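You operate a simulated robot arm through the tools that you are given. There is no shell and no other tool.

You are at the controls of a simulated robot arm. One attempt, no reset.

JOB
Put the cradle back in service and inch it till the inching box reads +10 mm.
Fine: yellow-handled pin up before the power goes on; padlock into its park; press the cradle reset button; leave the isolator on and keep clear of the wheels.

It is judged by the outcome, as a careful person would: the job done as asked, and still so three seconds after it is handed in. It fails if anything else is knocked over, pushed out of place, dropped, spilled or broken.

ROBOT AND FRAMES
A 7-joint arm with a two-finger parallel gripper, fixed in place. Base frame: the origin is at the foot of the arm, x ahead of it, y to its left, z up. Readings come in mm, rad, newtons and seconds.
Its first joint turns from -2.897 to 2.897 rad. Payload 3.43 kg.
The TCP is the grasp point between the finger pads, 34 mm short of the fingertips. In the tool frame z runs along the fingers and y along their closing line. Largest opening 128 mm; finger width 24, thickness 12; the body of the gripper, 48 by 130 mm, starts 96 mm behind the TCP.
Orientation is told as [roll, pitch, yaw] about the base's x, y, z axes, in that order, counted from this pose: with the fingers straight down and closing along the base's y, the tool's x points along the base's -x, its y along +y and its z along -z.

CONTROLS
- The arm moves only by the tool send_rows. Its argument "series" is a list of rows, each an object of numbers (a shift or turn left out is 0, a gripper value left out holds the last): "tx", "ty", "tz": the shift along the tool's x, y, z in mm; "rx", "ry", "rz": the turn, a rotation vector about the tool's x, y, z in rad. In form: [{"tx": .., "ty": .., "tz": .., "rx": .., "ry": .., "rz": ..}, ...]. A call has 1 to 20 rows; each row shifts and turns the commanded pose from where the row before left it, along the tool's axes as they then stand. "hand" is the gripper command, from -1 (shut) to 1 (fully open), values between in proportion, set as the call begins (left out, the last holds). Each row takes 0.2 s and may step no farther than 50 mm and 0.15 rad from the row before; otherwise, or with a gripper value out of range, the whole call is refused. Where a pose cannot be reached the arm comes as near as it can. A force on the tool above 90 N (or 10 N above the force at the start of the call, whichever is more), or a blocked arm, ends the call early, and 0.2 s more pass. The fingers move at their own pace (about 153 mm/s each) and stop on an object; they squeeze with about 36 N. The grip force told is the motor's: it shows also when the fingers shut on nothing. Time passes only in rows, and 0.2 s behind the last, so rows that do not move let the fingers close. The reply holds the time, the measured pose of the TCP, the force on the tool along the base axes, the opening and the grip force, in the units named above and with some noise, with the torque about the TCP (base axes, N m) and any sound that the robot's microphone picked up, and new pictures: "views" is both (left out), scene, wrist or none.
- Cameras (640 x 400 px; columns grow to the right, rows downward): "scene" is fixed at [218.4, 499.3, 1355]; the picture's right is [-0.48, -0.88, 0.00], its down [-0.40, 0.22, -0.89] and it looks along [0.78, -0.43, -0.46] (base axes); focal length 251 px, centre (320, 200). "wrist" rides on the gripper at [76, -11, -160] in the tool frame; the picture's right is [0.15, 0.99, 0.00], its down [-0.88, 0.13, -0.46] and it looks along [-0.45, 0.07, 0.89] (tool axes); focal length 234 px, centre (320, 200). There is no depth. A picture from a camera that has moved, and an enlarged one, comes with that camera's place and axes in the base frame and with its lens.
- close_up(camera, box): a new picture of the part [left, top, right, bottom] of that camera's present view, enlarged. The clock stands still meanwhile.
- close_job(): hands the job in; it is judged then, once.

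Places have to be worked out from the pictures, the camera data and where the tool is seen. Open the gripper and draw the arm clear of the work before you hand the job in, unless the task says otherwise.

The tools are called after "Request:" by a JSON object that holds its "method" and its "body". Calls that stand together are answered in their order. send_rows: Moves the arm, as the interface text tells. Its arguments: {"type":"object","properties":{"series":{"type":"array"},"hand":{"type":"number"},"views":{"type":"string","enum":["both","scene","wrist","none"]}},"required":["series"]} The other tools are called the same way: close_up (camera, box) takes an enlarged picture of a part of a camera's view; close_job () hands the job in.

At the start:

```text
t: 0.0
tcp_pos: [585.6, 87.4, 1263.2]
orientation: [-0.001, 0.002, -0.001]
ft_force: [0.9, -0.1, 0.3]
torque: [0.03, 0.0, 0.0]
opening: 128.0
grip_force: 0.1
```

scene: 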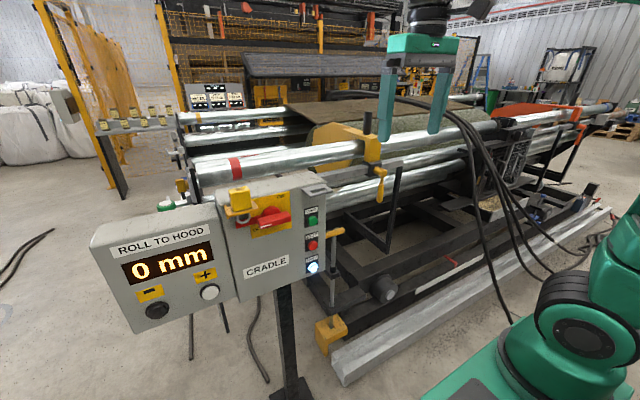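
wrist: 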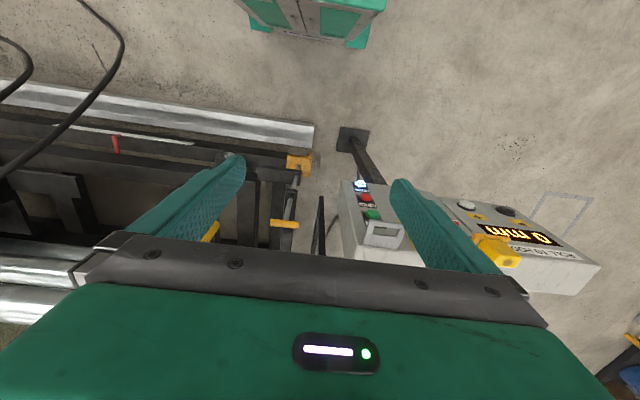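

The pictures show a cradle control box with a padlocked red isolator, three buttons, an inching box reading 0 mm, and a yellow-handled pin near a roller. I'll take enlarged views before moving anything.

Request:
{"method": "close_up", "body": {"camera": "scene", "box": [80, 160, 340, 340]}}

Request:
{"method": "close_up", "body": {"camera": "scene", "box": [210, 170, 350, 290]}}

Request:
{"method": "close_up", "body": {"camera": "scene", "box": [300, 100, 420, 220]}}

Request:
{"method": "close_up", "body": {"camera": "wrist", "box": [240, 120, 620, 320]}}

Request:
{"method": "close_up", "body": {"camera": "scene", "box": [170, 70, 330, 170]}}

Request:
{"method": "close_up", "body": {"camera": "scene", "box": [60, 80, 260, 220]}}

```text
2.22 times, centred on (210, 250) of scene
camera zoom: at [218.4, 499.3, 1355.0], right [-0.48, -0.88, 0.0], down [-0.4, 0.22, -0.89], along [0.78, -0.43, -0.46], focal length 558 px, centre (564, 89)
```

zoom: 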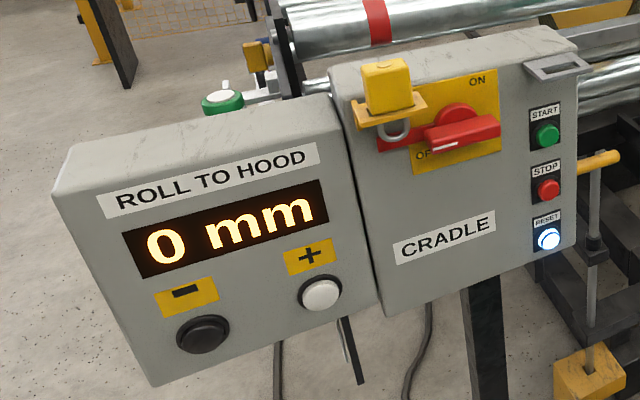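

```text
3.33 times, centred on (280, 230) of scene
camera zoom: at [218.4, 499.3, 1355.0], right [-0.48, -0.88, 0.0], down [-0.4, 0.22, -0.89], along [0.78, -0.43, -0.46], focal length 837 px, centre (453, 100)
```

zoom: 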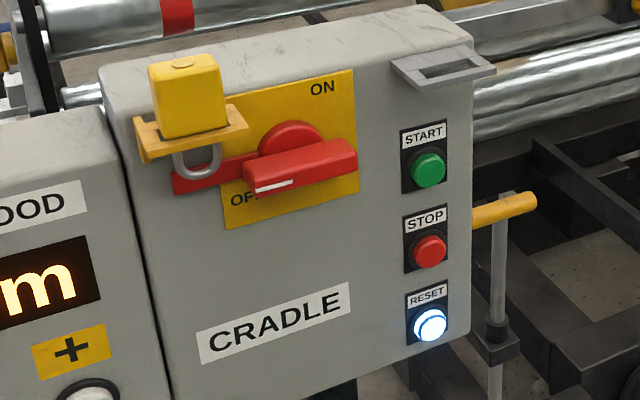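

```text
3.33 times, centred on (360, 160) of scene
camera zoom: at [218.4, 499.3, 1355.0], right [-0.48, -0.88, 0.0], down [-0.4, 0.22, -0.89], along [0.78, -0.43, -0.46], focal length 837 px, centre (187, 333)
```

zoom: 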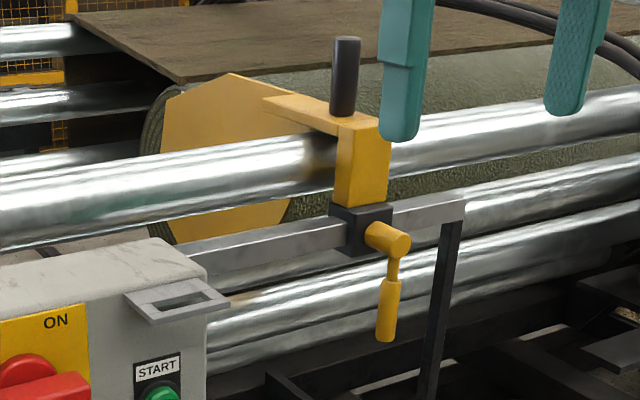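

```text
1.68 times, centred on (430, 220) of wrist
camera zoom: at [509.4, 76.3, 1423.3], right [-0.15, 0.99, 0.0], down [0.88, 0.13, 0.45], along [0.45, 0.07, -0.89], focal length 394 px, centre (135, 166)
```

zoom: 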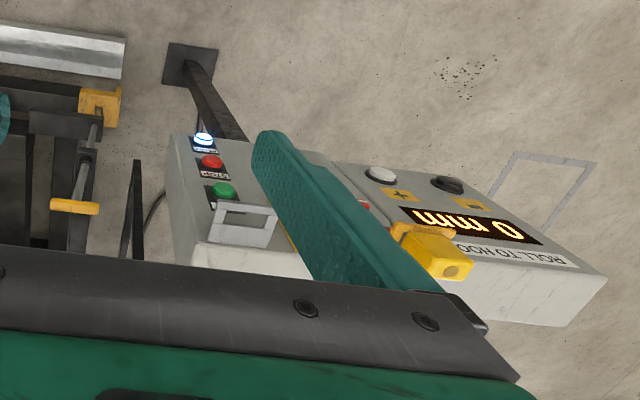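

```text
4.00 times, centred on (250, 120) of scene
camera zoom: at [218.4, 499.3, 1355.0], right [-0.48, -0.88, 0.0], down [-0.4, 0.22, -0.89], along [0.78, -0.43, -0.46], focal length 1005 px, centre (600, 520)
```

zoom: 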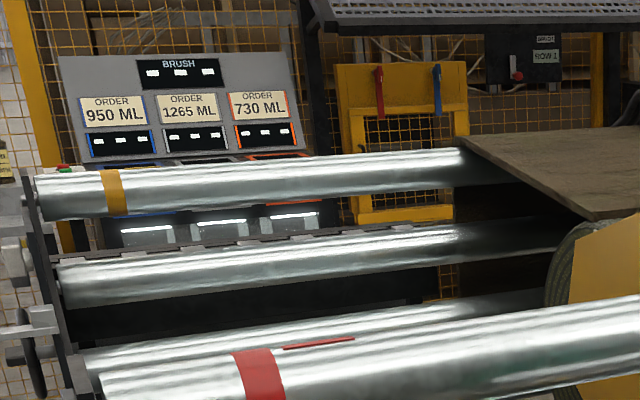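

```text
2.86 times, centred on (160, 150) of scene
camera zoom: at [218.4, 499.3, 1355.0], right [-0.48, -0.88, 0.0], down [-0.4, 0.22, -0.89], along [0.78, -0.43, -0.46], focal length 718 px, centre (777, 343)
```

zoom: 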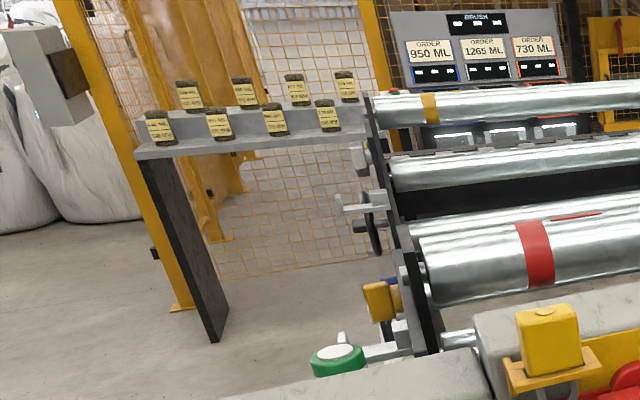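

Triangulating from both cameras gives a panel face at x≈750. RESET is at about (749,231,816), START at (750,230,981) and the + button at (751,522,857). The pin's T-handle is at about (958,24,747). I'll look closer at the pin, the padlock and the park.

Request:
{"method": "close_up", "body": {"camera": "scene", "box": [300, 215, 370, 365]}}

Request:
{"method": "close_up", "body": {"camera": "scene", "box": [310, 215, 374, 255]}}

Request:
{"method": "close_up", "body": {"camera": "wrist", "box": [260, 140, 340, 250]}}

Request:
{"method": "close_up", "body": {"camera": "scene", "box": [215, 175, 300, 245]}}

Request:
{"method": "close_up", "body": {"camera": "scene", "box": [280, 170, 350, 220]}}

Request:
{"method": "close_up", "body": {"camera": "scene", "box": [370, 200, 640, 400]}}

```text
2.67 times, centred on (335, 290) of scene
camera zoom: at [218.4, 499.3, 1355.0], right [-0.48, -0.88, 0.0], down [-0.4, 0.22, -0.89], along [0.78, -0.43, -0.46], focal length 670 px, centre (280, -40)
```

zoom: 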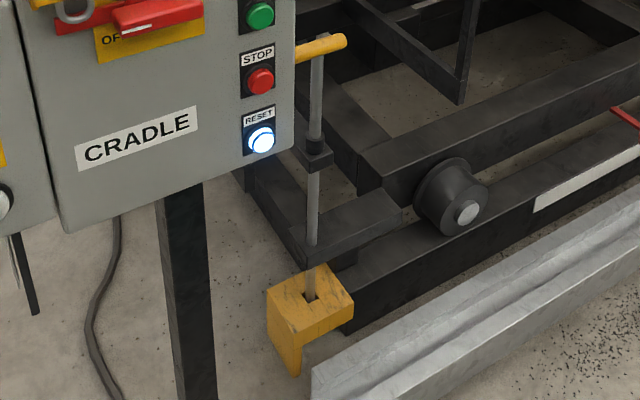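

```text
10.00 times, centred on (342, 235) of scene
camera zoom: at [218.4, 499.3, 1355.0], right [-0.48, -0.88, 0.0], down [-0.4, 0.22, -0.89], along [0.78, -0.43, -0.46], focal length 2512 px, centre (100, -150)
```

zoom: 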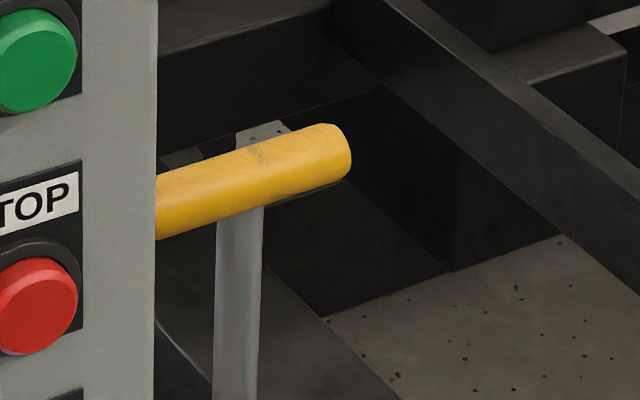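

```text
3.64 times, centred on (300, 195) of wrist
camera zoom: at [509.4, 76.3, 1423.3], right [-0.15, 0.99, 0.0], down [0.88, 0.13, 0.45], along [0.45, 0.07, -0.89], focal length 852 px, centre (393, 218)
```

zoom: 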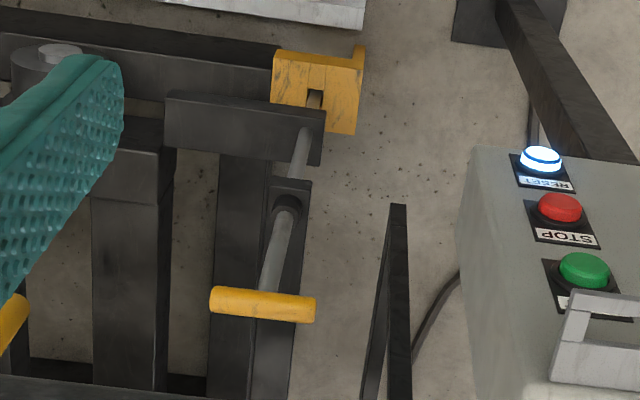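

```text
5.71 times, centred on (258, 210) of scene
camera zoom: at [218.4, 499.3, 1355.0], right [-0.48, -0.88, 0.0], down [-0.4, 0.22, -0.89], along [0.78, -0.43, -0.46], focal length 1435 px, centre (677, 143)
```

zoom: 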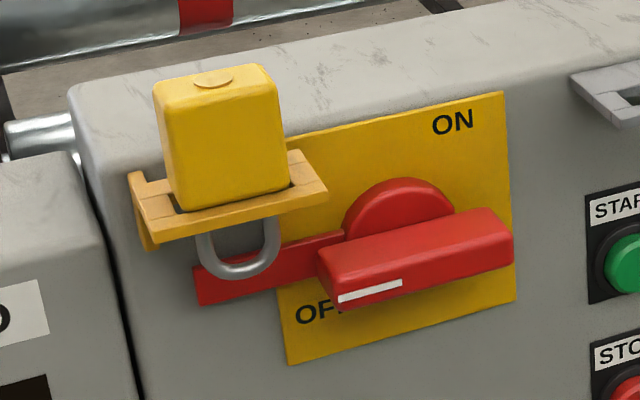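

```text
8.00 times, centred on (315, 195) of scene
camera zoom: at [218.4, 499.3, 1355.0], right [-0.48, -0.88, 0.0], down [-0.4, 0.22, -0.89], along [0.78, -0.43, -0.46], focal length 2010 px, centre (360, 240)
```

zoom: 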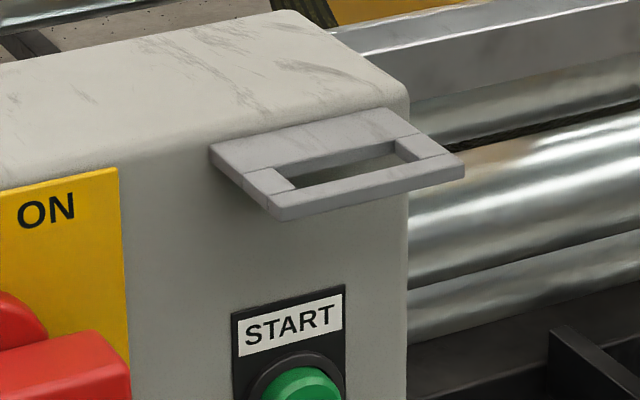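

```text
2.00 times, centred on (505, 300) of scene
camera zoom: at [218.4, 499.3, 1355.0], right [-0.48, -0.88, 0.0], down [-0.4, 0.22, -0.89], along [0.78, -0.43, -0.46], focal length 502 px, centre (-50, 0)
```

zoom: 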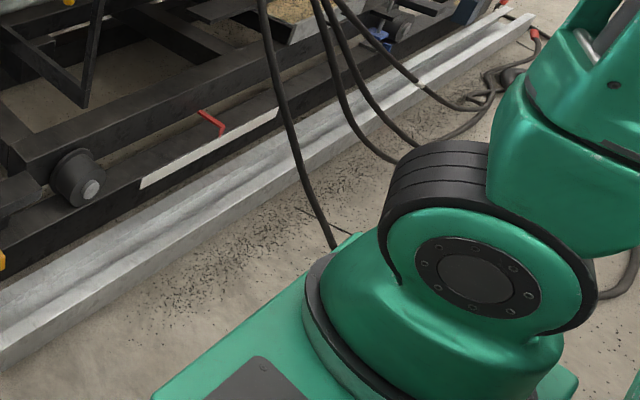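

The pin is a rod with a T-handle. It runs down through a bushing into the slot of a yellow block on the floor, so it is down now. First I pitch the tool up to point forward (+x) in place, well clear of everything.

Request:
{"method": "send_rows", "body": {"series": [{"ry": -0.1428}, {"ry": -0.1428}, {"ry": -0.1428}, {"ry": -0.1428}, {"ry": -0.1428}, {"ry": -0.1428}, {"ry": -0.1428}, {"ry": -0.1428}, {"ry": -0.1428}, {"ry": -0.1428}, {"ry": -0.1428}]}}

```text
t: 2.4
tcp_pos: [569.8, 87.7, 1270.9]
orientation: [3.117, -1.556, -3.117]
ft_force: [0.2, 0.3, 0.1]
torque: [0.03, 0.0, -0.04]
opening: 128.0
grip_force: 0.0
camera wrist: at [410.8, 75.9, 1191.9], right [0.0, 0.99, -0.15], down [-0.47, 0.13, 0.87], along [0.88, 0.07, 0.46], focal length 234 px, centre (320, 200)
```

scene: 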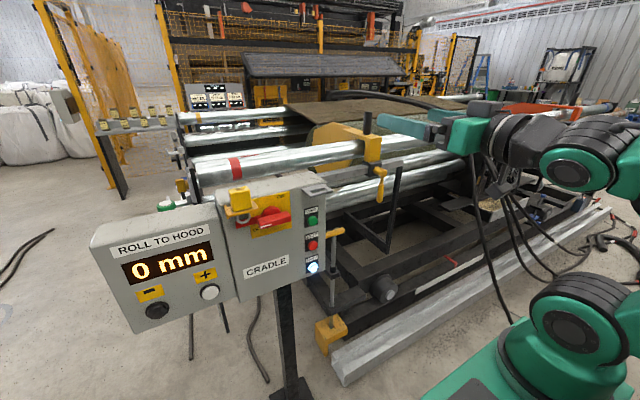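
wrist: 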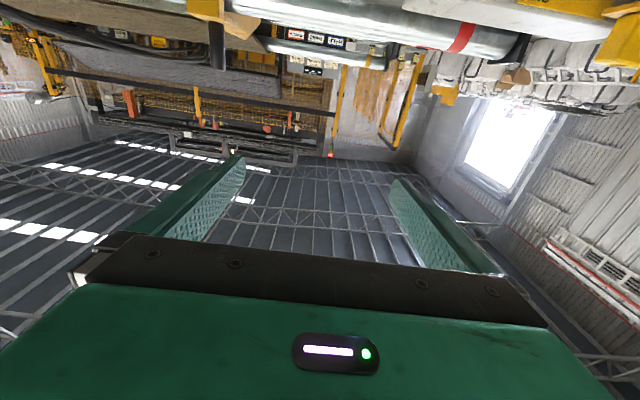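

The tool now points along +x and the camera sits underneath, looking up. I'll lower to about z=900 at y≈24 and then roll about the tool axis, so the camera rides above and gives a useful view.

Request:
{"method": "send_rows", "body": {"series": [{"tx": 45, "ty": -8}, {"tx": 45, "ty": -8}, {"tx": 45, "ty": -8}, {"tx": 45, "ty": -8}, {"tx": 45, "ty": -8}, {"tx": 45, "ty": -8}, {"tx": 45, "ty": -8}, {"tx": 45, "ty": -7}], "views": "none"}}

Request:
{"method": "send_rows", "body": {"series": [{"rz": -0.15}, {"rz": -0.15}, {"rz": -0.15}, {"rz": -0.15}, {"rz": -0.15}, {"rz": -0.15}, {"rz": -0.15}, {"rz": -0.15}, {"rz": -0.15}, {"rz": -0.15}, {"rz": -0.0708}]}}

```text
t: 4.4
tcp_pos: [615.2, 137.2, 1161.0]
orientation: [0.561, -1.367, -0.545]
ft_force: [-1.0, -0.5, -0.4]
torque: [0.02, 0.0, 0.03]
opening: 128.0
grip_force: 0.0
out of reach, approached as far as the arm can: row 1, 2, 3, 4, 5, 6, 7, 8
stopped in row 8: the arm was blocked; the commanded pose is now the measured one
```

```text
t: 6.8
tcp_pos: [594.3, 151.8, 1177.5]
orientation: [-1.444, -0.079, 1.573]
ft_force: [-0.6, 0.2, 0.1]
torque: [-0.02, 0.03, 0.0]
opening: 128.0
grip_force: 0.0
camera wrist: at [436.6, 72.6, 1200.6], right [-0.12, -0.07, -0.99], down [-0.47, 0.88, 0.0], along [0.87, 0.47, -0.14], focal length 234 px, centre (320, 200)
```

scene: 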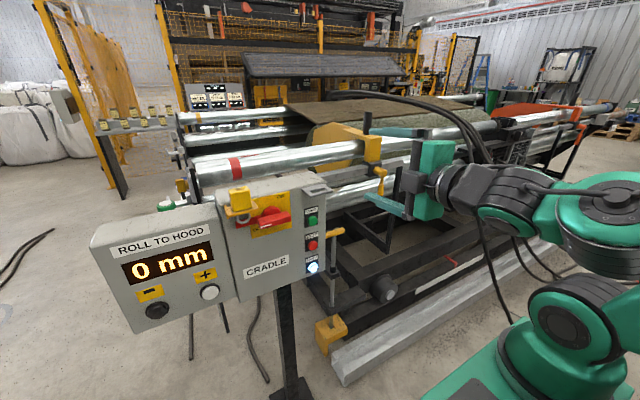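
wrist: 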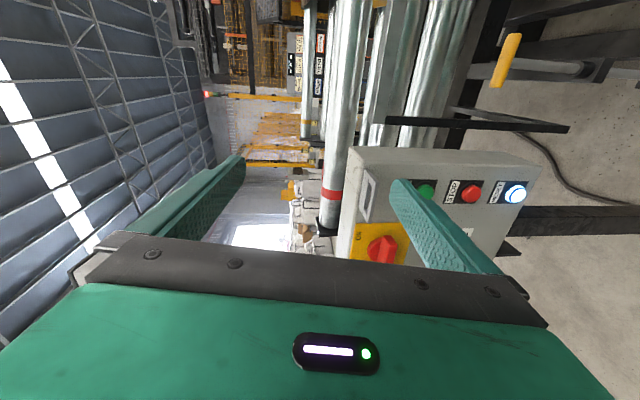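

Lowering close in was blocked by a joint limit, while the roll of -90° worked. I'll test rolling another -90° to bring the camera on top, staying in free space.

Request:
{"method": "send_rows", "body": {"series": [{"rz": -0.15}, {"rz": -0.15}, {"rz": -0.15}, {"rz": -0.15}, {"rz": -0.15}, {"rz": -0.15}, {"rz": -0.15}, {"rz": -0.15}, {"rz": -0.15}, {"rz": -0.15}, {"rz": -0.0708}]}}

```text
t: 9.2
tcp_pos: [593.9, 151.4, 1175.6]
orientation: [-0.568, 1.423, 2.584]
ft_force: [-0.4, -1.3, -0.2]
torque: [-0.02, 0.04, -0.01]
opening: 128.0
grip_force: 0.0
camera wrist: at [444.2, 154.2, 1270.5], right [0.02, -1.0, 0.07], down [-0.56, -0.07, -0.82], along [0.83, -0.02, -0.56], focal length 234 px, centre (320, 200)
```

scene: 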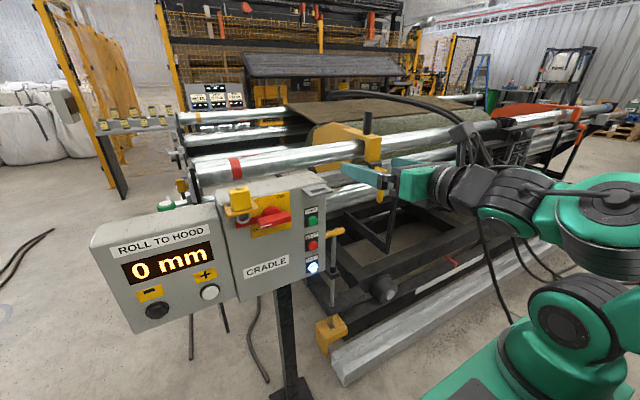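
wrist: 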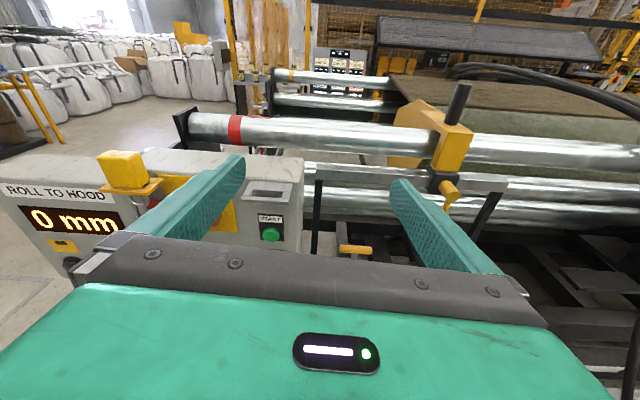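

The camera is now on top with a good view forward. I'll enlarge the regions around the padlock, the park and the pin.

Request:
{"method": "close_up", "body": {"camera": "wrist", "box": [60, 140, 310, 270]}}

Request:
{"method": "close_up", "body": {"camera": "wrist", "box": [290, 160, 420, 270]}}

Request:
{"method": "close_up", "body": {"camera": "wrist", "box": [380, 60, 520, 220]}}

```text
2.56 times, centred on (185, 205) of wrist
camera zoom: at [444.2, 154.2, 1270.5], right [0.02, -1.0, 0.07], down [-0.56, -0.07, -0.82], along [0.83, -0.02, -0.56], focal length 600 px, centre (666, 187)
```

zoom: 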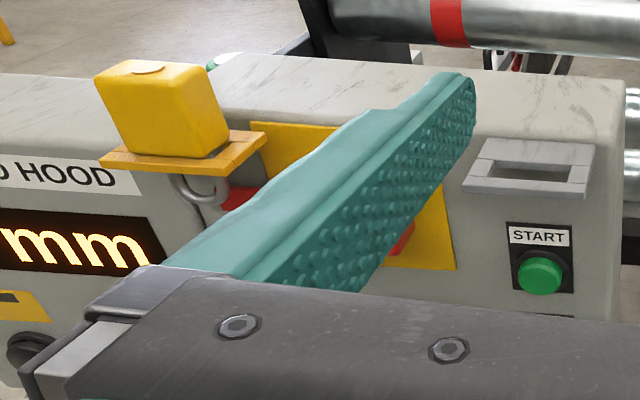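

```text
3.64 times, centred on (355, 215) of wrist
camera zoom: at [444.2, 154.2, 1270.5], right [0.02, -1.0, 0.07], down [-0.56, -0.07, -0.82], along [0.83, -0.02, -0.56], focal length 852 px, centre (193, 146)
```

zoom: 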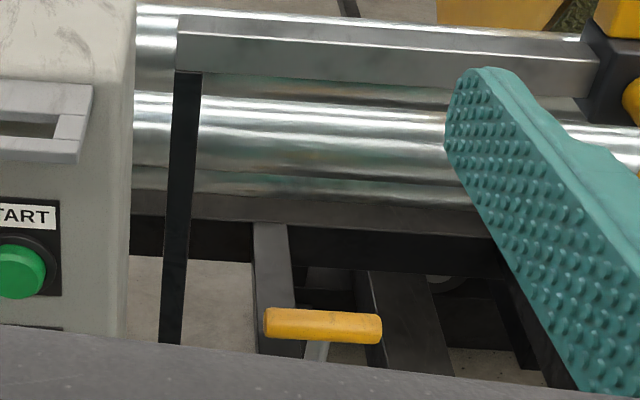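

```text
2.50 times, centred on (450, 140) of wrist
camera zoom: at [444.2, 154.2, 1270.5], right [0.02, -1.0, 0.07], down [-0.56, -0.07, -0.82], along [0.83, -0.02, -0.56], focal length 585 px, centre (-5, 350)
```

zoom: 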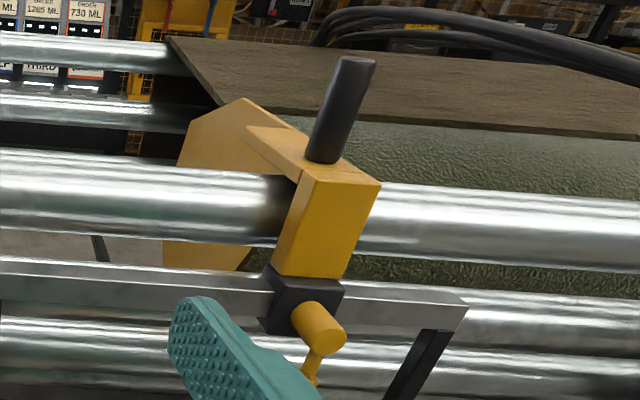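

The grey bar on the black posts runs above the pin at about z=986, so I'll approach the pin from the front and below that bar. First I level the roll and pitch the tool about 20° down, which should also ease the wrist limit.

Request:
{"method": "send_rows", "body": {"series": [{"rz": -0.078, "ry": -0.05}, {"ry": -0.1}, {"ry": -0.1}], "views": "none"}}

```text
t: 10.0
tcp_pos: [594.4, 152.2, 1176.0]
orientation: [-0.009, 1.196, -3.135]
ft_force: [-0.7, 0.1, 0.2]
torque: [-0.01, -0.01, 0.0]
opening: 127.7
grip_force: 0.0
```

Orientation is now clean: tool z ≈ (0.93, 0, -0.37), tool y = -Y. Next I move toward (700, 24, 1050) in the open space in front of the cradle and to the right of the panel.

Request:
{"method": "send_rows", "body": {"series": [{"tx": -15.7, "ty": 25.6, "tz": 29}, {"tx": -15.7, "ty": 25.6, "tz": 29}, {"tx": -15.7, "ty": 25.6, "tz": 29}, {"tx": -15.7, "ty": 25.6, "tz": 29}, {"tx": -15.7, "ty": 25.6, "tz": 29}], "views": "none"}}

```text
t: 11.2
tcp_pos: [711.7, 63.5, 1080.5]
orientation: [-0.012, 1.199, -3.136]
ft_force: [-0.1, 0.3, 0.5]
torque: [-0.06, 0.01, -0.07]
opening: 127.7
grip_force: 0.0
out of reach, approached as far as the arm can: row 3, 4, 5
```

Part of that move was out of reach, so I'll check the pictures to see how the arm is posed.

Request:
{"method": "send_rows", "body": {"series": [{}]}}

```text
t: 11.6
tcp_pos: [712.9, 62.8, 1079.3]
orientation: [-0.014, 1.196, -3.138]
ft_force: [0.0, -0.1, -0.4]
torque: [0.01, -0.03, -0.01]
opening: 128.1
grip_force: 0.0
camera wrist: at [589.9, 71.1, 1208.2], right [0.07, -0.99, 0.13], down [-0.74, -0.14, -0.65], along [0.66, -0.05, -0.75], focal length 234 px, centre (320, 200)
```

scene: 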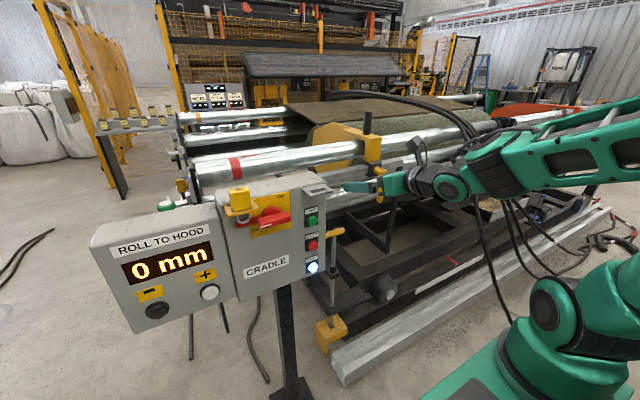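
wrist: 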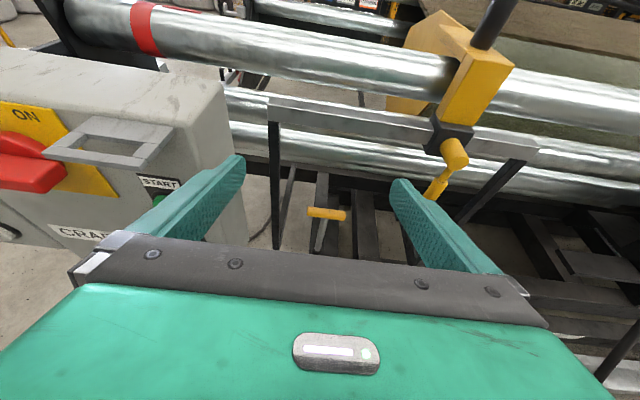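

The elbow has swung out to the side, so a nearly horizontal tool this close in strains the wrist. A steeper tool, about 45° down, should suit the low pin better, so I'll pitch down in place and check.

Request:
{"method": "send_rows", "body": {"series": [{"ry": -0.137}, {"ry": -0.137}, {"ry": -0.137}, {}]}}

```text
t: 12.6
tcp_pos: [712.4, 64.1, 1080.2]
orientation: [-0.005, 0.784, -3.13]
ft_force: [0.1, -0.8, 0.4]
torque: [0.01, 0.0, -0.04]
opening: 127.8
grip_force: 0.1
camera wrist: at [651.9, 73.0, 1246.6], right [0.12, -0.99, 0.1], down [-0.94, -0.14, -0.3], along [0.31, -0.06, -0.95], focal length 234 px, centre (320, 200)
```

scene: 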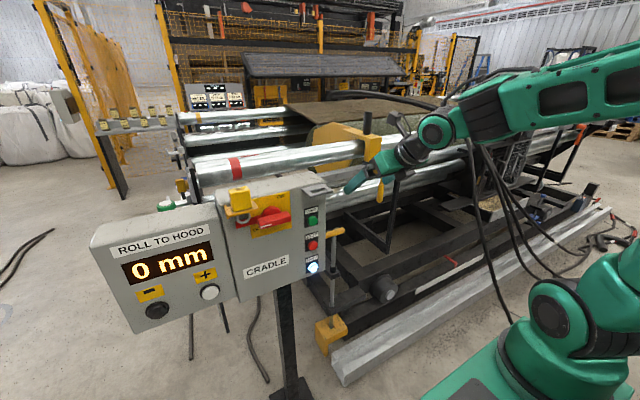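
wrist: 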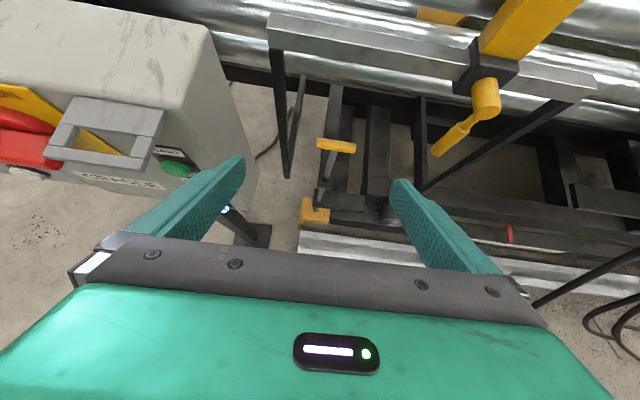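

In this view the handle's crossbar centre is at about (960, 21, 747). It runs along y, is about 100 mm long, and the rod is central. I'll move to a pre-grasp at about (852, 21, 814), on a 45° approach line that ends on the rod just below the crossbar.

Request:
{"method": "send_rows", "body": {"series": [{"tx": -12.67, "ty": 6.14, "tz": 41}, {"tx": -12.67, "ty": 6.14, "tz": 41}, {"tx": -12.67, "ty": 6.14, "tz": 41}, {"tx": -12.67, "ty": 6.14, "tz": 41}, {"tx": -12.67, "ty": 6.14, "tz": 41}, {"tx": -12.67, "ty": 6.14, "tz": 41}, {"tx": -12.67, "ty": 6.14, "tz": 41}]}}

```text
t: 14.2
tcp_pos: [850.9, 22.6, 816.5]
orientation: [-0.005, 0.786, -3.129]
ft_force: [-0.2, 0.4, 0.6]
torque: [0.0, 0.02, -0.06]
opening: 128.1
grip_force: 0.1
camera wrist: at [790.9, 32.0, 981.9], right [0.12, -0.99, 0.1], down [-0.94, -0.14, -0.3], along [0.31, -0.06, -0.95], focal length 234 px, centre (320, 200)
```

scene: 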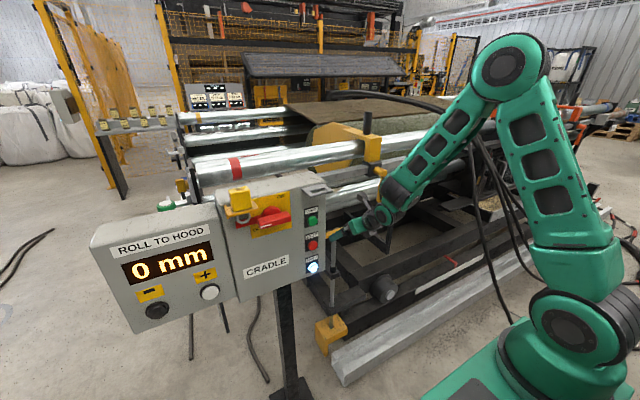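
wrist: 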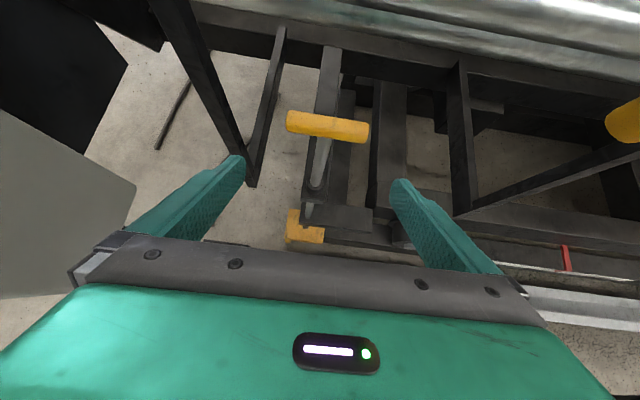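

The pre-grasp is reached and the arm sits in a clean elbow-up pose. The crossbar at (959, 18, 747) will pass just above the open fingers. I advance along the tool axis so the fingers straddle the rod about 40 mm below the crossbar.

Request:
{"method": "send_rows", "body": {"series": [{"tx": -0.6, "ty": 0.9, "tz": 38.4}, {"tx": -0.6, "ty": 0.9, "tz": 38.4}, {"tx": -0.6, "ty": 0.9, "tz": 38.4}, {"tx": -0.6, "ty": 0.9, "tz": 38.4}]}}

```text
t: 15.2
tcp_pos: [961.0, 22.8, 705.5]
orientation: [-0.002, 0.787, -3.128]
ft_force: [-0.4, -0.2, 0.0]
torque: [0.02, 0.06, -0.01]
opening: 127.9
grip_force: 0.1
camera wrist: at [900.2, 31.6, 870.8], right [0.12, -0.99, 0.1], down [-0.94, -0.14, -0.3], along [0.31, -0.06, -0.95], focal length 234 px, centre (320, 200)
```

scene: 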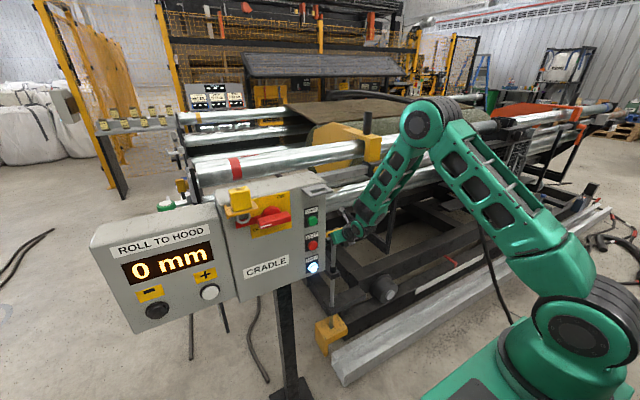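
wrist: 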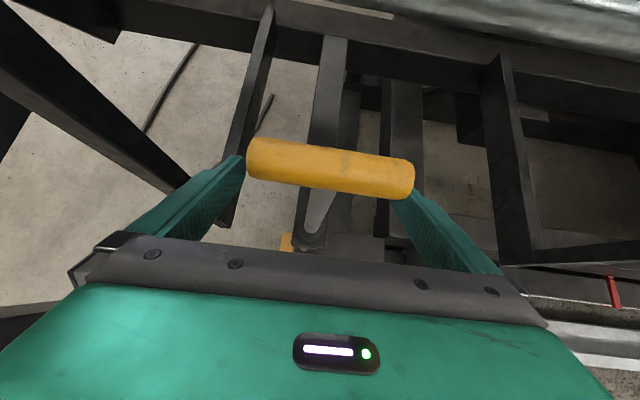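

The fingers straddle the rod and the crossbar is above them, centre ≈ (960, 20, 747). I nudge 3 mm in y and close on the rod.

Request:
{"method": "send_rows", "body": {"series": [{"ty": 3}, {}, {}, {}], "hand": -1}}

```text
t: 16.2
tcp_pos: [960.5, 19.0, 704.3]
orientation: [-0.005, 0.787, -3.128]
ft_force: [2.7, 0.1, -1.8]
torque: [-0.57, -0.4, 0.06]
opening: 19.7
grip_force: 44.9
camera wrist: at [900.3, 29.0, 870.2], right [0.12, -0.99, 0.1], down [-0.94, -0.14, -0.3], along [0.31, -0.06, -0.95], focal length 234 px, centre (320, 200)
```

scene: 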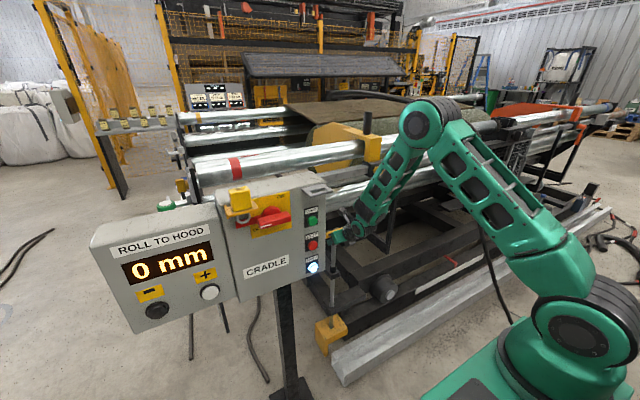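
wrist: 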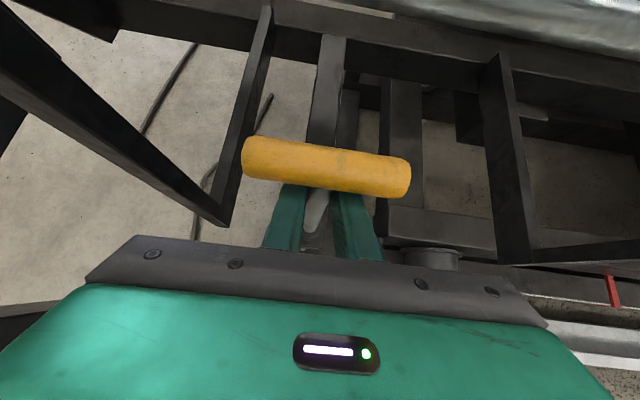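

The rod is gripped (opening 19.7 mm). I lift straight up slowly and watch the force.

Request:
{"method": "send_rows", "body": {"series": [{"tx": 5.65, "tz": -5.66}, {"tx": 5.65, "tz": -5.66}, {"tx": 5.65, "tz": -5.66}, {"tx": 5.65, "tz": -5.66}, {"tx": 5.65, "tz": -5.66}]}}

Request:
{"method": "close_up", "body": {"camera": "scene", "box": [300, 215, 370, 365]}}

```text
t: 17.4
tcp_pos: [959.9, 20.6, 746.1]
orientation: [-0.003, 0.785, -3.132]
ft_force: [13.5, 2.4, -4.1]
torque: [-0.48, -0.64, -0.02]
opening: 19.6
grip_force: 44.6
camera wrist: at [900.0, 28.9, 911.1], right [0.12, -0.99, 0.1], down [-0.94, -0.14, -0.3], along [0.31, -0.06, -0.95], focal length 234 px, centre (320, 200)
```

scene: 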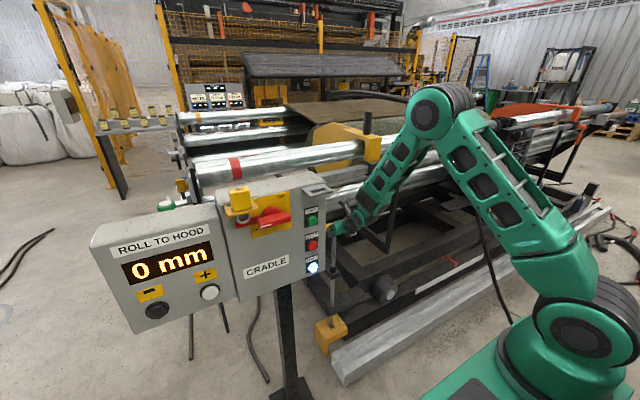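
wrist: 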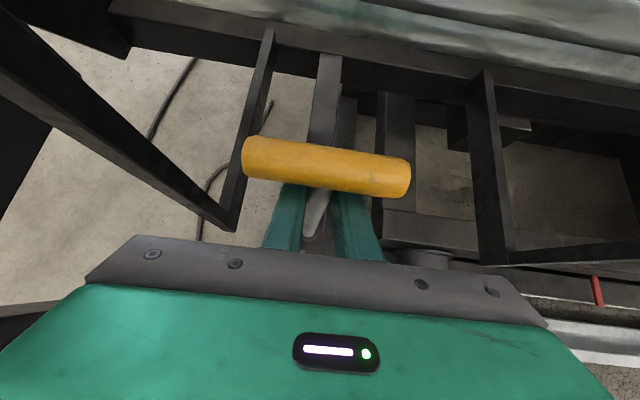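

```text
2.67 times, centred on (335, 290) of scene
camera zoom: at [218.4, 499.3, 1355.0], right [-0.48, -0.88, 0.0], down [-0.4, 0.22, -0.89], along [0.78, -0.43, -0.46], focal length 670 px, centre (280, -40)
```

zoom: 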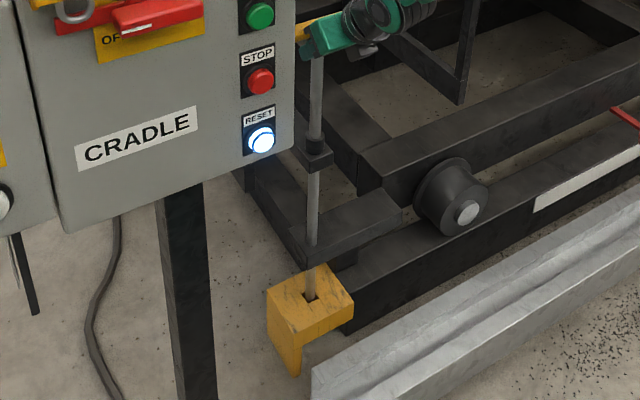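

The pin rises with little force (−4 N in z) and its tip is still in the block. I'll keep lifting in small steps, with a slight +x easing for the side load.

Request:
{"method": "send_rows", "body": {"series": [{"tx": 6.4, "tz": -5.0}, {"tx": 5.65, "tz": -5.66}, {"tx": 5.65, "tz": -5.66}, {"tx": 5.65, "tz": -5.66}, {"tx": 5.65, "tz": -5.66}], "views": "wrist"}}

Request:
{"method": "close_up", "body": {"camera": "scene", "box": [300, 215, 370, 365]}}

```text
t: 18.6
tcp_pos: [955.8, 20.1, 772.7]
orientation: [-0.003, 0.761, -3.128]
ft_force: [-12.9, 4.3, -76.1]
torque: [0.68, 0.11, -0.26]
opening: 19.9
grip_force: 45.0
camera wrist: at [899.0, 28.8, 941.0], right [0.12, -0.99, 0.1], down [-0.95, -0.14, -0.28], along [0.29, -0.06, -0.96], focal length 234 px, centre (320, 200)
```

wrist: 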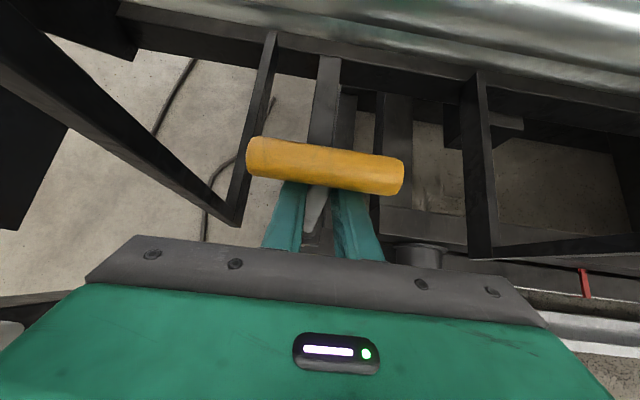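

```text
2.67 times, centred on (335, 290) of scene
camera zoom: at [218.4, 499.3, 1355.0], right [-0.48, -0.88, 0.0], down [-0.4, 0.22, -0.89], along [0.78, -0.43, -0.46], focal length 670 px, centre (280, -40)
```

zoom: 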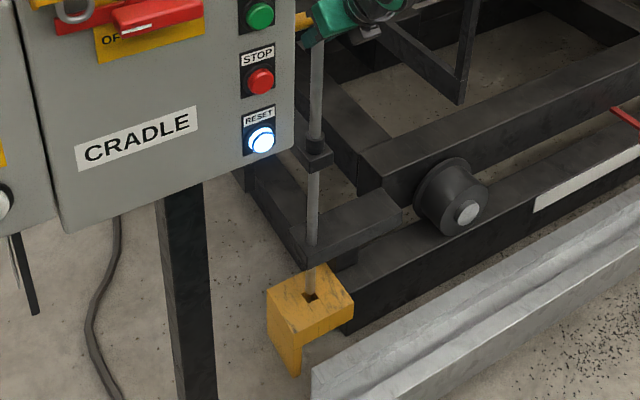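

The force rose to −76 N after about 70 mm of lift, so the pin is at its upper stop, and its tip looks clear of the block. I'll ease the command down a little to unload it, then inspect the bushing and tip.

Request:
{"method": "send_rows", "body": {"series": [{"tx": -3.0, "tz": 3.5}, {"tx": -2.0, "tz": 3.0}, {}], "views": "wrist"}}

Request:
{"method": "close_up", "body": {"camera": "scene", "box": [318, 255, 350, 345]}}

Request:
{"method": "close_up", "body": {"camera": "wrist", "box": [230, 120, 420, 270]}}

```text
t: 19.4
tcp_pos: [954.4, 18.8, 773.1]
orientation: [-0.003, 0.771, -3.128]
ft_force: [-66.0, 11.6, -12.5]
torque: [0.34, -0.36, -0.64]
opening: 19.7
grip_force: 44.9
camera wrist: at [897.1, 28.8, 940.3], right [0.12, -0.99, 0.1], down [-0.95, -0.15, -0.29], along [0.3, -0.06, -0.95], focal length 234 px, centre (320, 200)
```

wrist: 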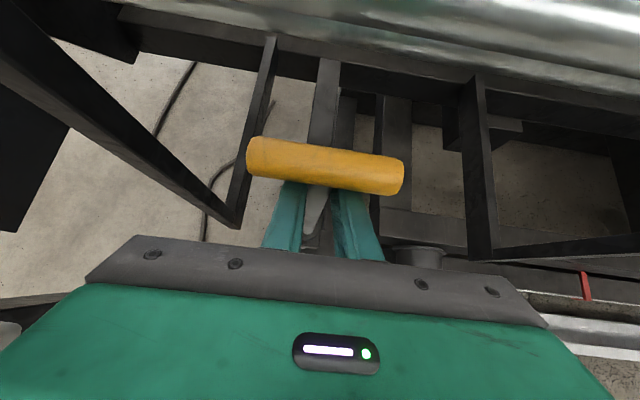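

```text
4.44 times, centred on (334, 300) of scene
camera zoom: at [218.4, 499.3, 1355.0], right [-0.48, -0.88, 0.0], down [-0.4, 0.22, -0.89], along [0.78, -0.43, -0.46], focal length 1116 px, centre (258, -244)
```

zoom: 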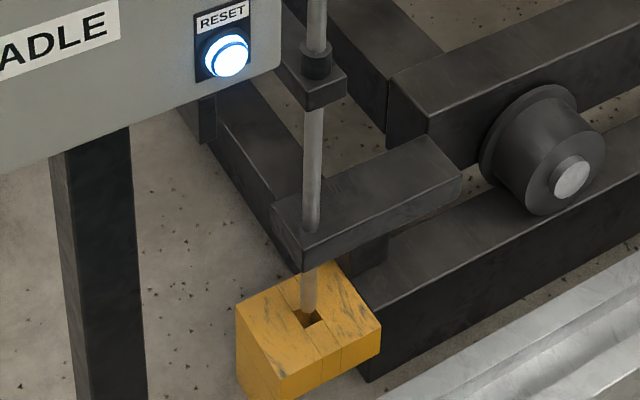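

```text
2.67 times, centred on (325, 195) of wrist
camera zoom: at [897.1, 28.8, 940.3], right [0.12, -0.99, 0.1], down [-0.95, -0.15, -0.29], along [0.3, -0.06, -0.95], focal length 624 px, centre (307, 213)
```

zoom: 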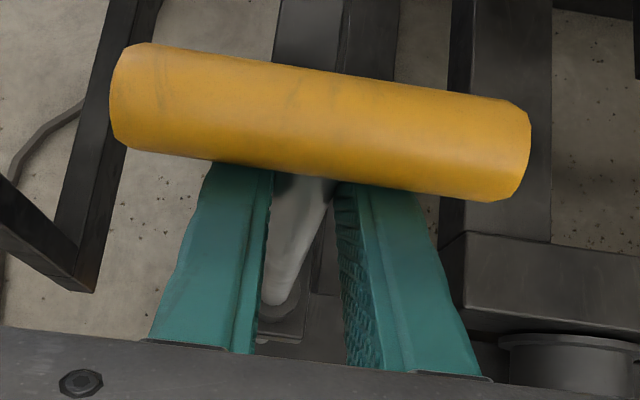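

The pin tip is now out of the hole in the block, though a side load of −66 N has built up along x. I relax the command 7 mm in −x before testing whether the pin holds itself up.

Request:
{"method": "send_rows", "body": {"series": [{"tx": -2.5, "tz": -2.5}, {"tx": -2.5, "tz": -2.5}, {}], "views": "none"}}

```text
t: 20.2
tcp_pos: [954.7, 19.5, 773.9]
orientation: [-0.002, 0.78, -3.127]
ft_force: [10.6, 14.3, -50.6]
torque: [0.32, 0.22, -0.05]
opening: 19.8
grip_force: 45.0
```

Request:
{"method": "send_rows", "body": {"series": [{"tx": -1.8, "tz": 1.8}, {"tx": -1.8, "tz": 1.8}, {}], "views": "none"}}

```text
t: 21.0
tcp_pos: [954.5, 20.0, 773.5]
orientation: [-0.003, 0.788, -3.131]
ft_force: [-20.8, 10.3, 1.1]
torque: [-0.29, 1.05, -0.04]
opening: 19.7
grip_force: 44.6
```

Forces are small now. I loosen the grip to about 30 mm with the fingers still under the crossbar. If the pin does not hold by itself, the crossbar will only settle onto the fingers.

Request:
{"method": "send_rows", "body": {"series": [{}, {}, {}], "hand": -0.53}}

Request:
{"method": "close_up", "body": {"camera": "scene", "box": [318, 255, 350, 345]}}

Request:
{"method": "close_up", "body": {"camera": "wrist", "box": [230, 120, 420, 270]}}

```text
t: 21.8
tcp_pos: [955.7, 19.1, 772.6]
orientation: [-0.004, 0.787, -3.129]
ft_force: [-2.1, 1.1, -2.1]
torque: [0.02, -0.04, -0.06]
opening: 29.1
grip_force: 0.1
camera wrist: at [894.9, 27.8, 938.5], right [0.12, -0.99, 0.1], down [-0.94, -0.14, -0.3], along [0.31, -0.06, -0.95], focal length 234 px, centre (320, 200)
```

scene: 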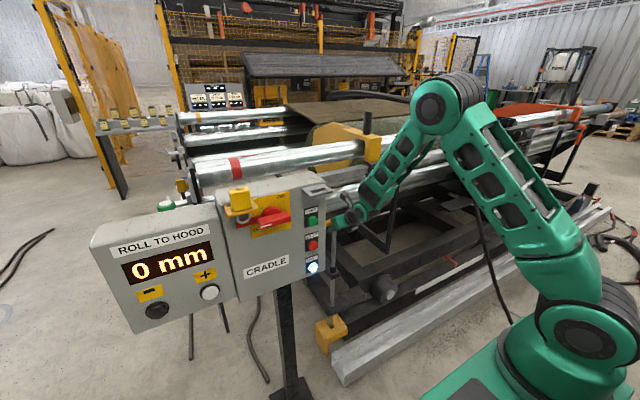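
wrist: 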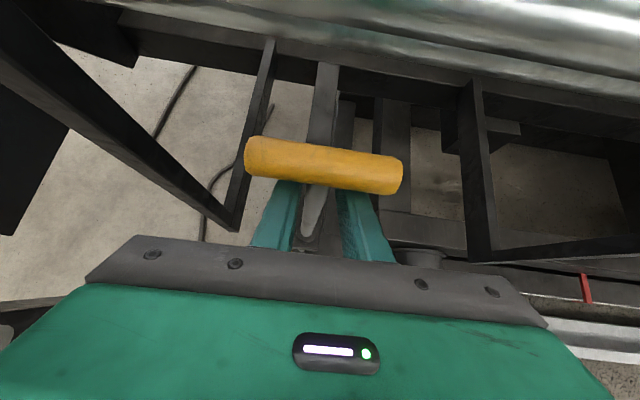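

```text
4.44 times, centred on (334, 300) of scene
camera zoom: at [218.4, 499.3, 1355.0], right [-0.48, -0.88, 0.0], down [-0.4, 0.22, -0.89], along [0.78, -0.43, -0.46], focal length 1116 px, centre (258, -244)
```

zoom: 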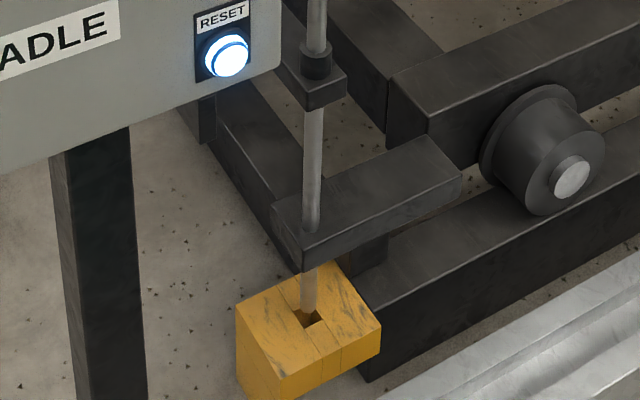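

```text
2.67 times, centred on (325, 195) of wrist
camera zoom: at [894.9, 27.8, 938.5], right [0.12, -0.99, 0.1], down [-0.94, -0.14, -0.3], along [0.31, -0.06, -0.95], focal length 624 px, centre (307, 213)
```

zoom: 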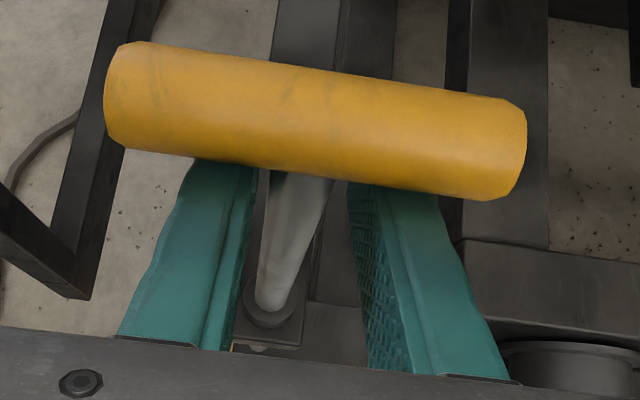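

The pin stays at its top stop when loosened: the crossbar has not moved and forces are near zero. I open fully, back out along the tool axis and re-check that the pin stays up.

Request:
{"method": "send_rows", "body": {"series": [{}, {}, {"tz": -30}, {"tz": -40}, {"tz": -40}, {"tz": -40}, {"tz": -40}], "hand": 1}}

Request:
{"method": "close_up", "body": {"camera": "scene", "box": [300, 215, 370, 365]}}

Request:
{"method": "close_up", "body": {"camera": "wrist", "box": [230, 60, 420, 260]}}

```text
t: 23.4
tcp_pos: [819.2, 16.5, 907.1]
orientation: [-0.004, 0.783, -3.131]
ft_force: [0.0, -0.8, -0.2]
torque: [-0.01, 0.03, 0.0]
opening: 128.3
grip_force: 0.1
camera wrist: at [759.2, 25.4, 1072.7], right [0.12, -0.99, 0.1], down [-0.94, -0.14, -0.3], along [0.31, -0.06, -0.95], focal length 234 px, centre (320, 200)
```

scene: 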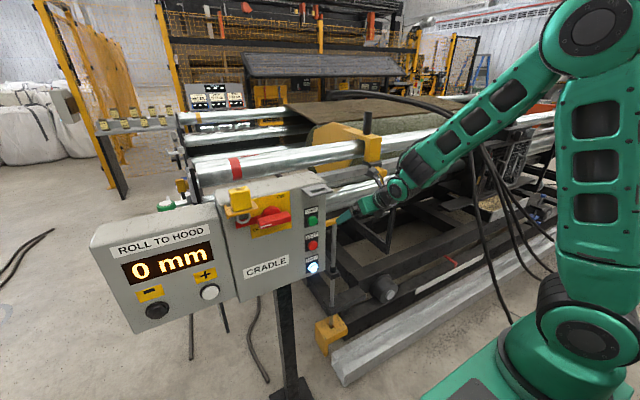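
wrist: 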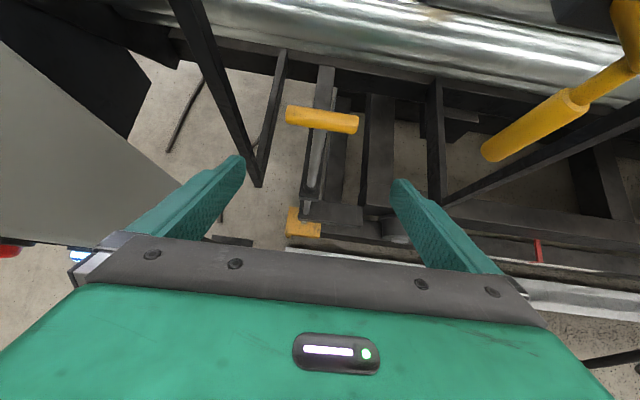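

```text
2.67 times, centred on (335, 290) of scene
camera zoom: at [218.4, 499.3, 1355.0], right [-0.48, -0.88, 0.0], down [-0.4, 0.22, -0.89], along [0.78, -0.43, -0.46], focal length 670 px, centre (280, -40)
```

zoom: 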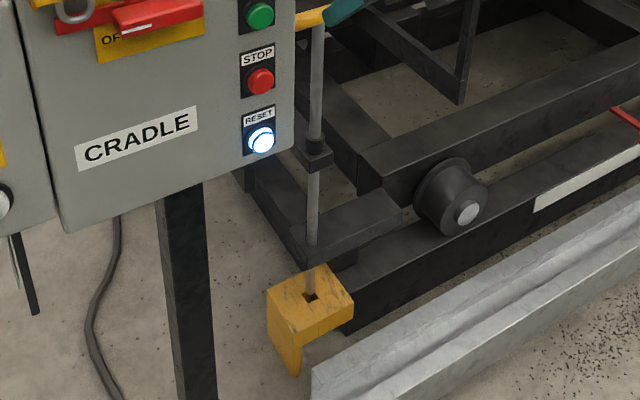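

```text
2.00 times, centred on (325, 160) of wrist
camera zoom: at [759.2, 25.4, 1072.7], right [0.12, -0.99, 0.1], down [-0.94, -0.14, -0.3], along [0.31, -0.06, -0.95], focal length 468 px, centre (310, 280)
```

zoom: 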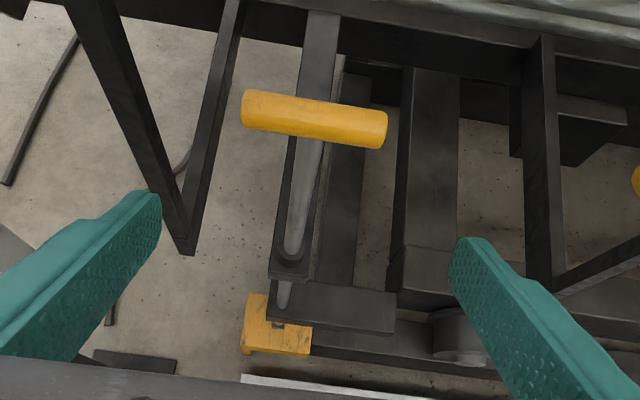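

The pin stays up on its own: the crossbar is now at z≈805–815, and the tip is about 10 mm above the block's top. Next is the padlock, so I back out and rise clear of the panel.

Request:
{"method": "send_rows", "body": {"series": [{"tz": -45}, {"tz": -45}, {"tz": -45}, {"tx": 30, "tz": -30}, {"tx": 30, "tz": -30}, {"tx": 30, "tz": -30}, {"tx": 30, "tz": -30}, {"tx": 30, "tz": -30}], "views": "none"}}

Request:
{"method": "send_rows", "body": {"series": [{"ry": -0.131}, {"ry": -0.131}, {"ry": -0.131}, {"ry": -0.131}, {"ry": -0.131}, {"ry": -0.13}]}}

```text
t: 25.2
tcp_pos: [725.0, 11.7, 1214.2]
orientation: [-0.004, 0.785, -3.129]
ft_force: [0.1, -0.3, -0.4]
torque: [0.01, 0.0, 0.0]
opening: 127.8
grip_force: 0.1
```

```text
t: 26.6
tcp_pos: [727.5, 19.2, 1223.0]
orientation: [-0.007, 0.16, -3.118]
ft_force: [-2.4, 6.9, 1.0]
torque: [-0.77, -0.19, -0.14]
opening: 128.0
grip_force: 0.1
out of reach, approached as far as the arm can: row 5, 6
camera wrist: at [776.7, 29.8, 1392.1], right [0.17, -0.99, 0.02], down [-0.94, -0.15, 0.31], along [-0.3, -0.07, -0.95], focal length 234 px, centre (320, 200)
```

scene: 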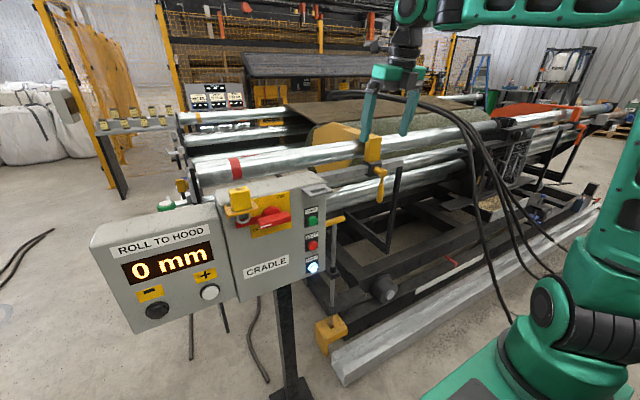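
wrist: 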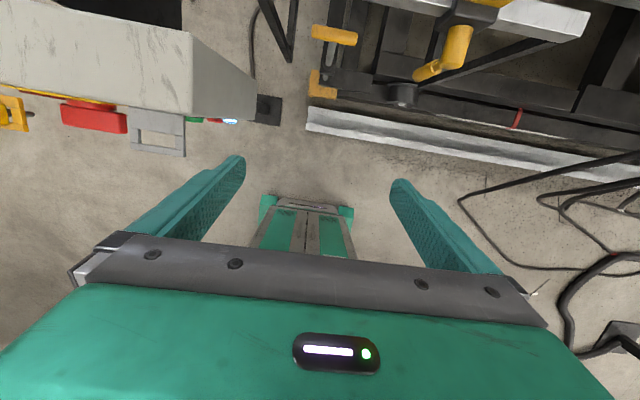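

Straight-down with the camera flipped is out of reach here, while 45° worked well. I'll return to 45° pitch, and then move over in front of the padlock to inspect it from close.

Request:
{"method": "send_rows", "body": {"series": [{"ry": 0.13}, {"ry": 0.13}, {"ry": 0.13}, {"ry": 0.13}, {"ry": 0.13}], "views": "none"}}

```text
t: 26.9
tcp_pos: [717.6, 10.6, 1228.4]
orientation: [-0.013, 0.222, -3.131]
ft_force: [1.9, -0.8, -1.3]
torque: [0.04, 0.23, -0.03]
opening: 128.1
grip_force: 0.1
stopped in row 1: the arm was blocked; the commanded pose is now the measured one
```

Request:
{"method": "send_rows", "body": {"series": [{"ry": 0.1}, {"ry": 0.12}, {"ry": 0.12}, {"ry": 0.12}, {"ry": 0.103}], "views": "none"}}

```text
t: 28.1
tcp_pos: [713.1, 8.6, 1229.2]
orientation: [-0.021, 0.787, 3.137]
ft_force: [0.3, -0.3, 0.5]
torque: [0.01, 0.01, 0.03]
opening: 128.1
grip_force: 0.1
```

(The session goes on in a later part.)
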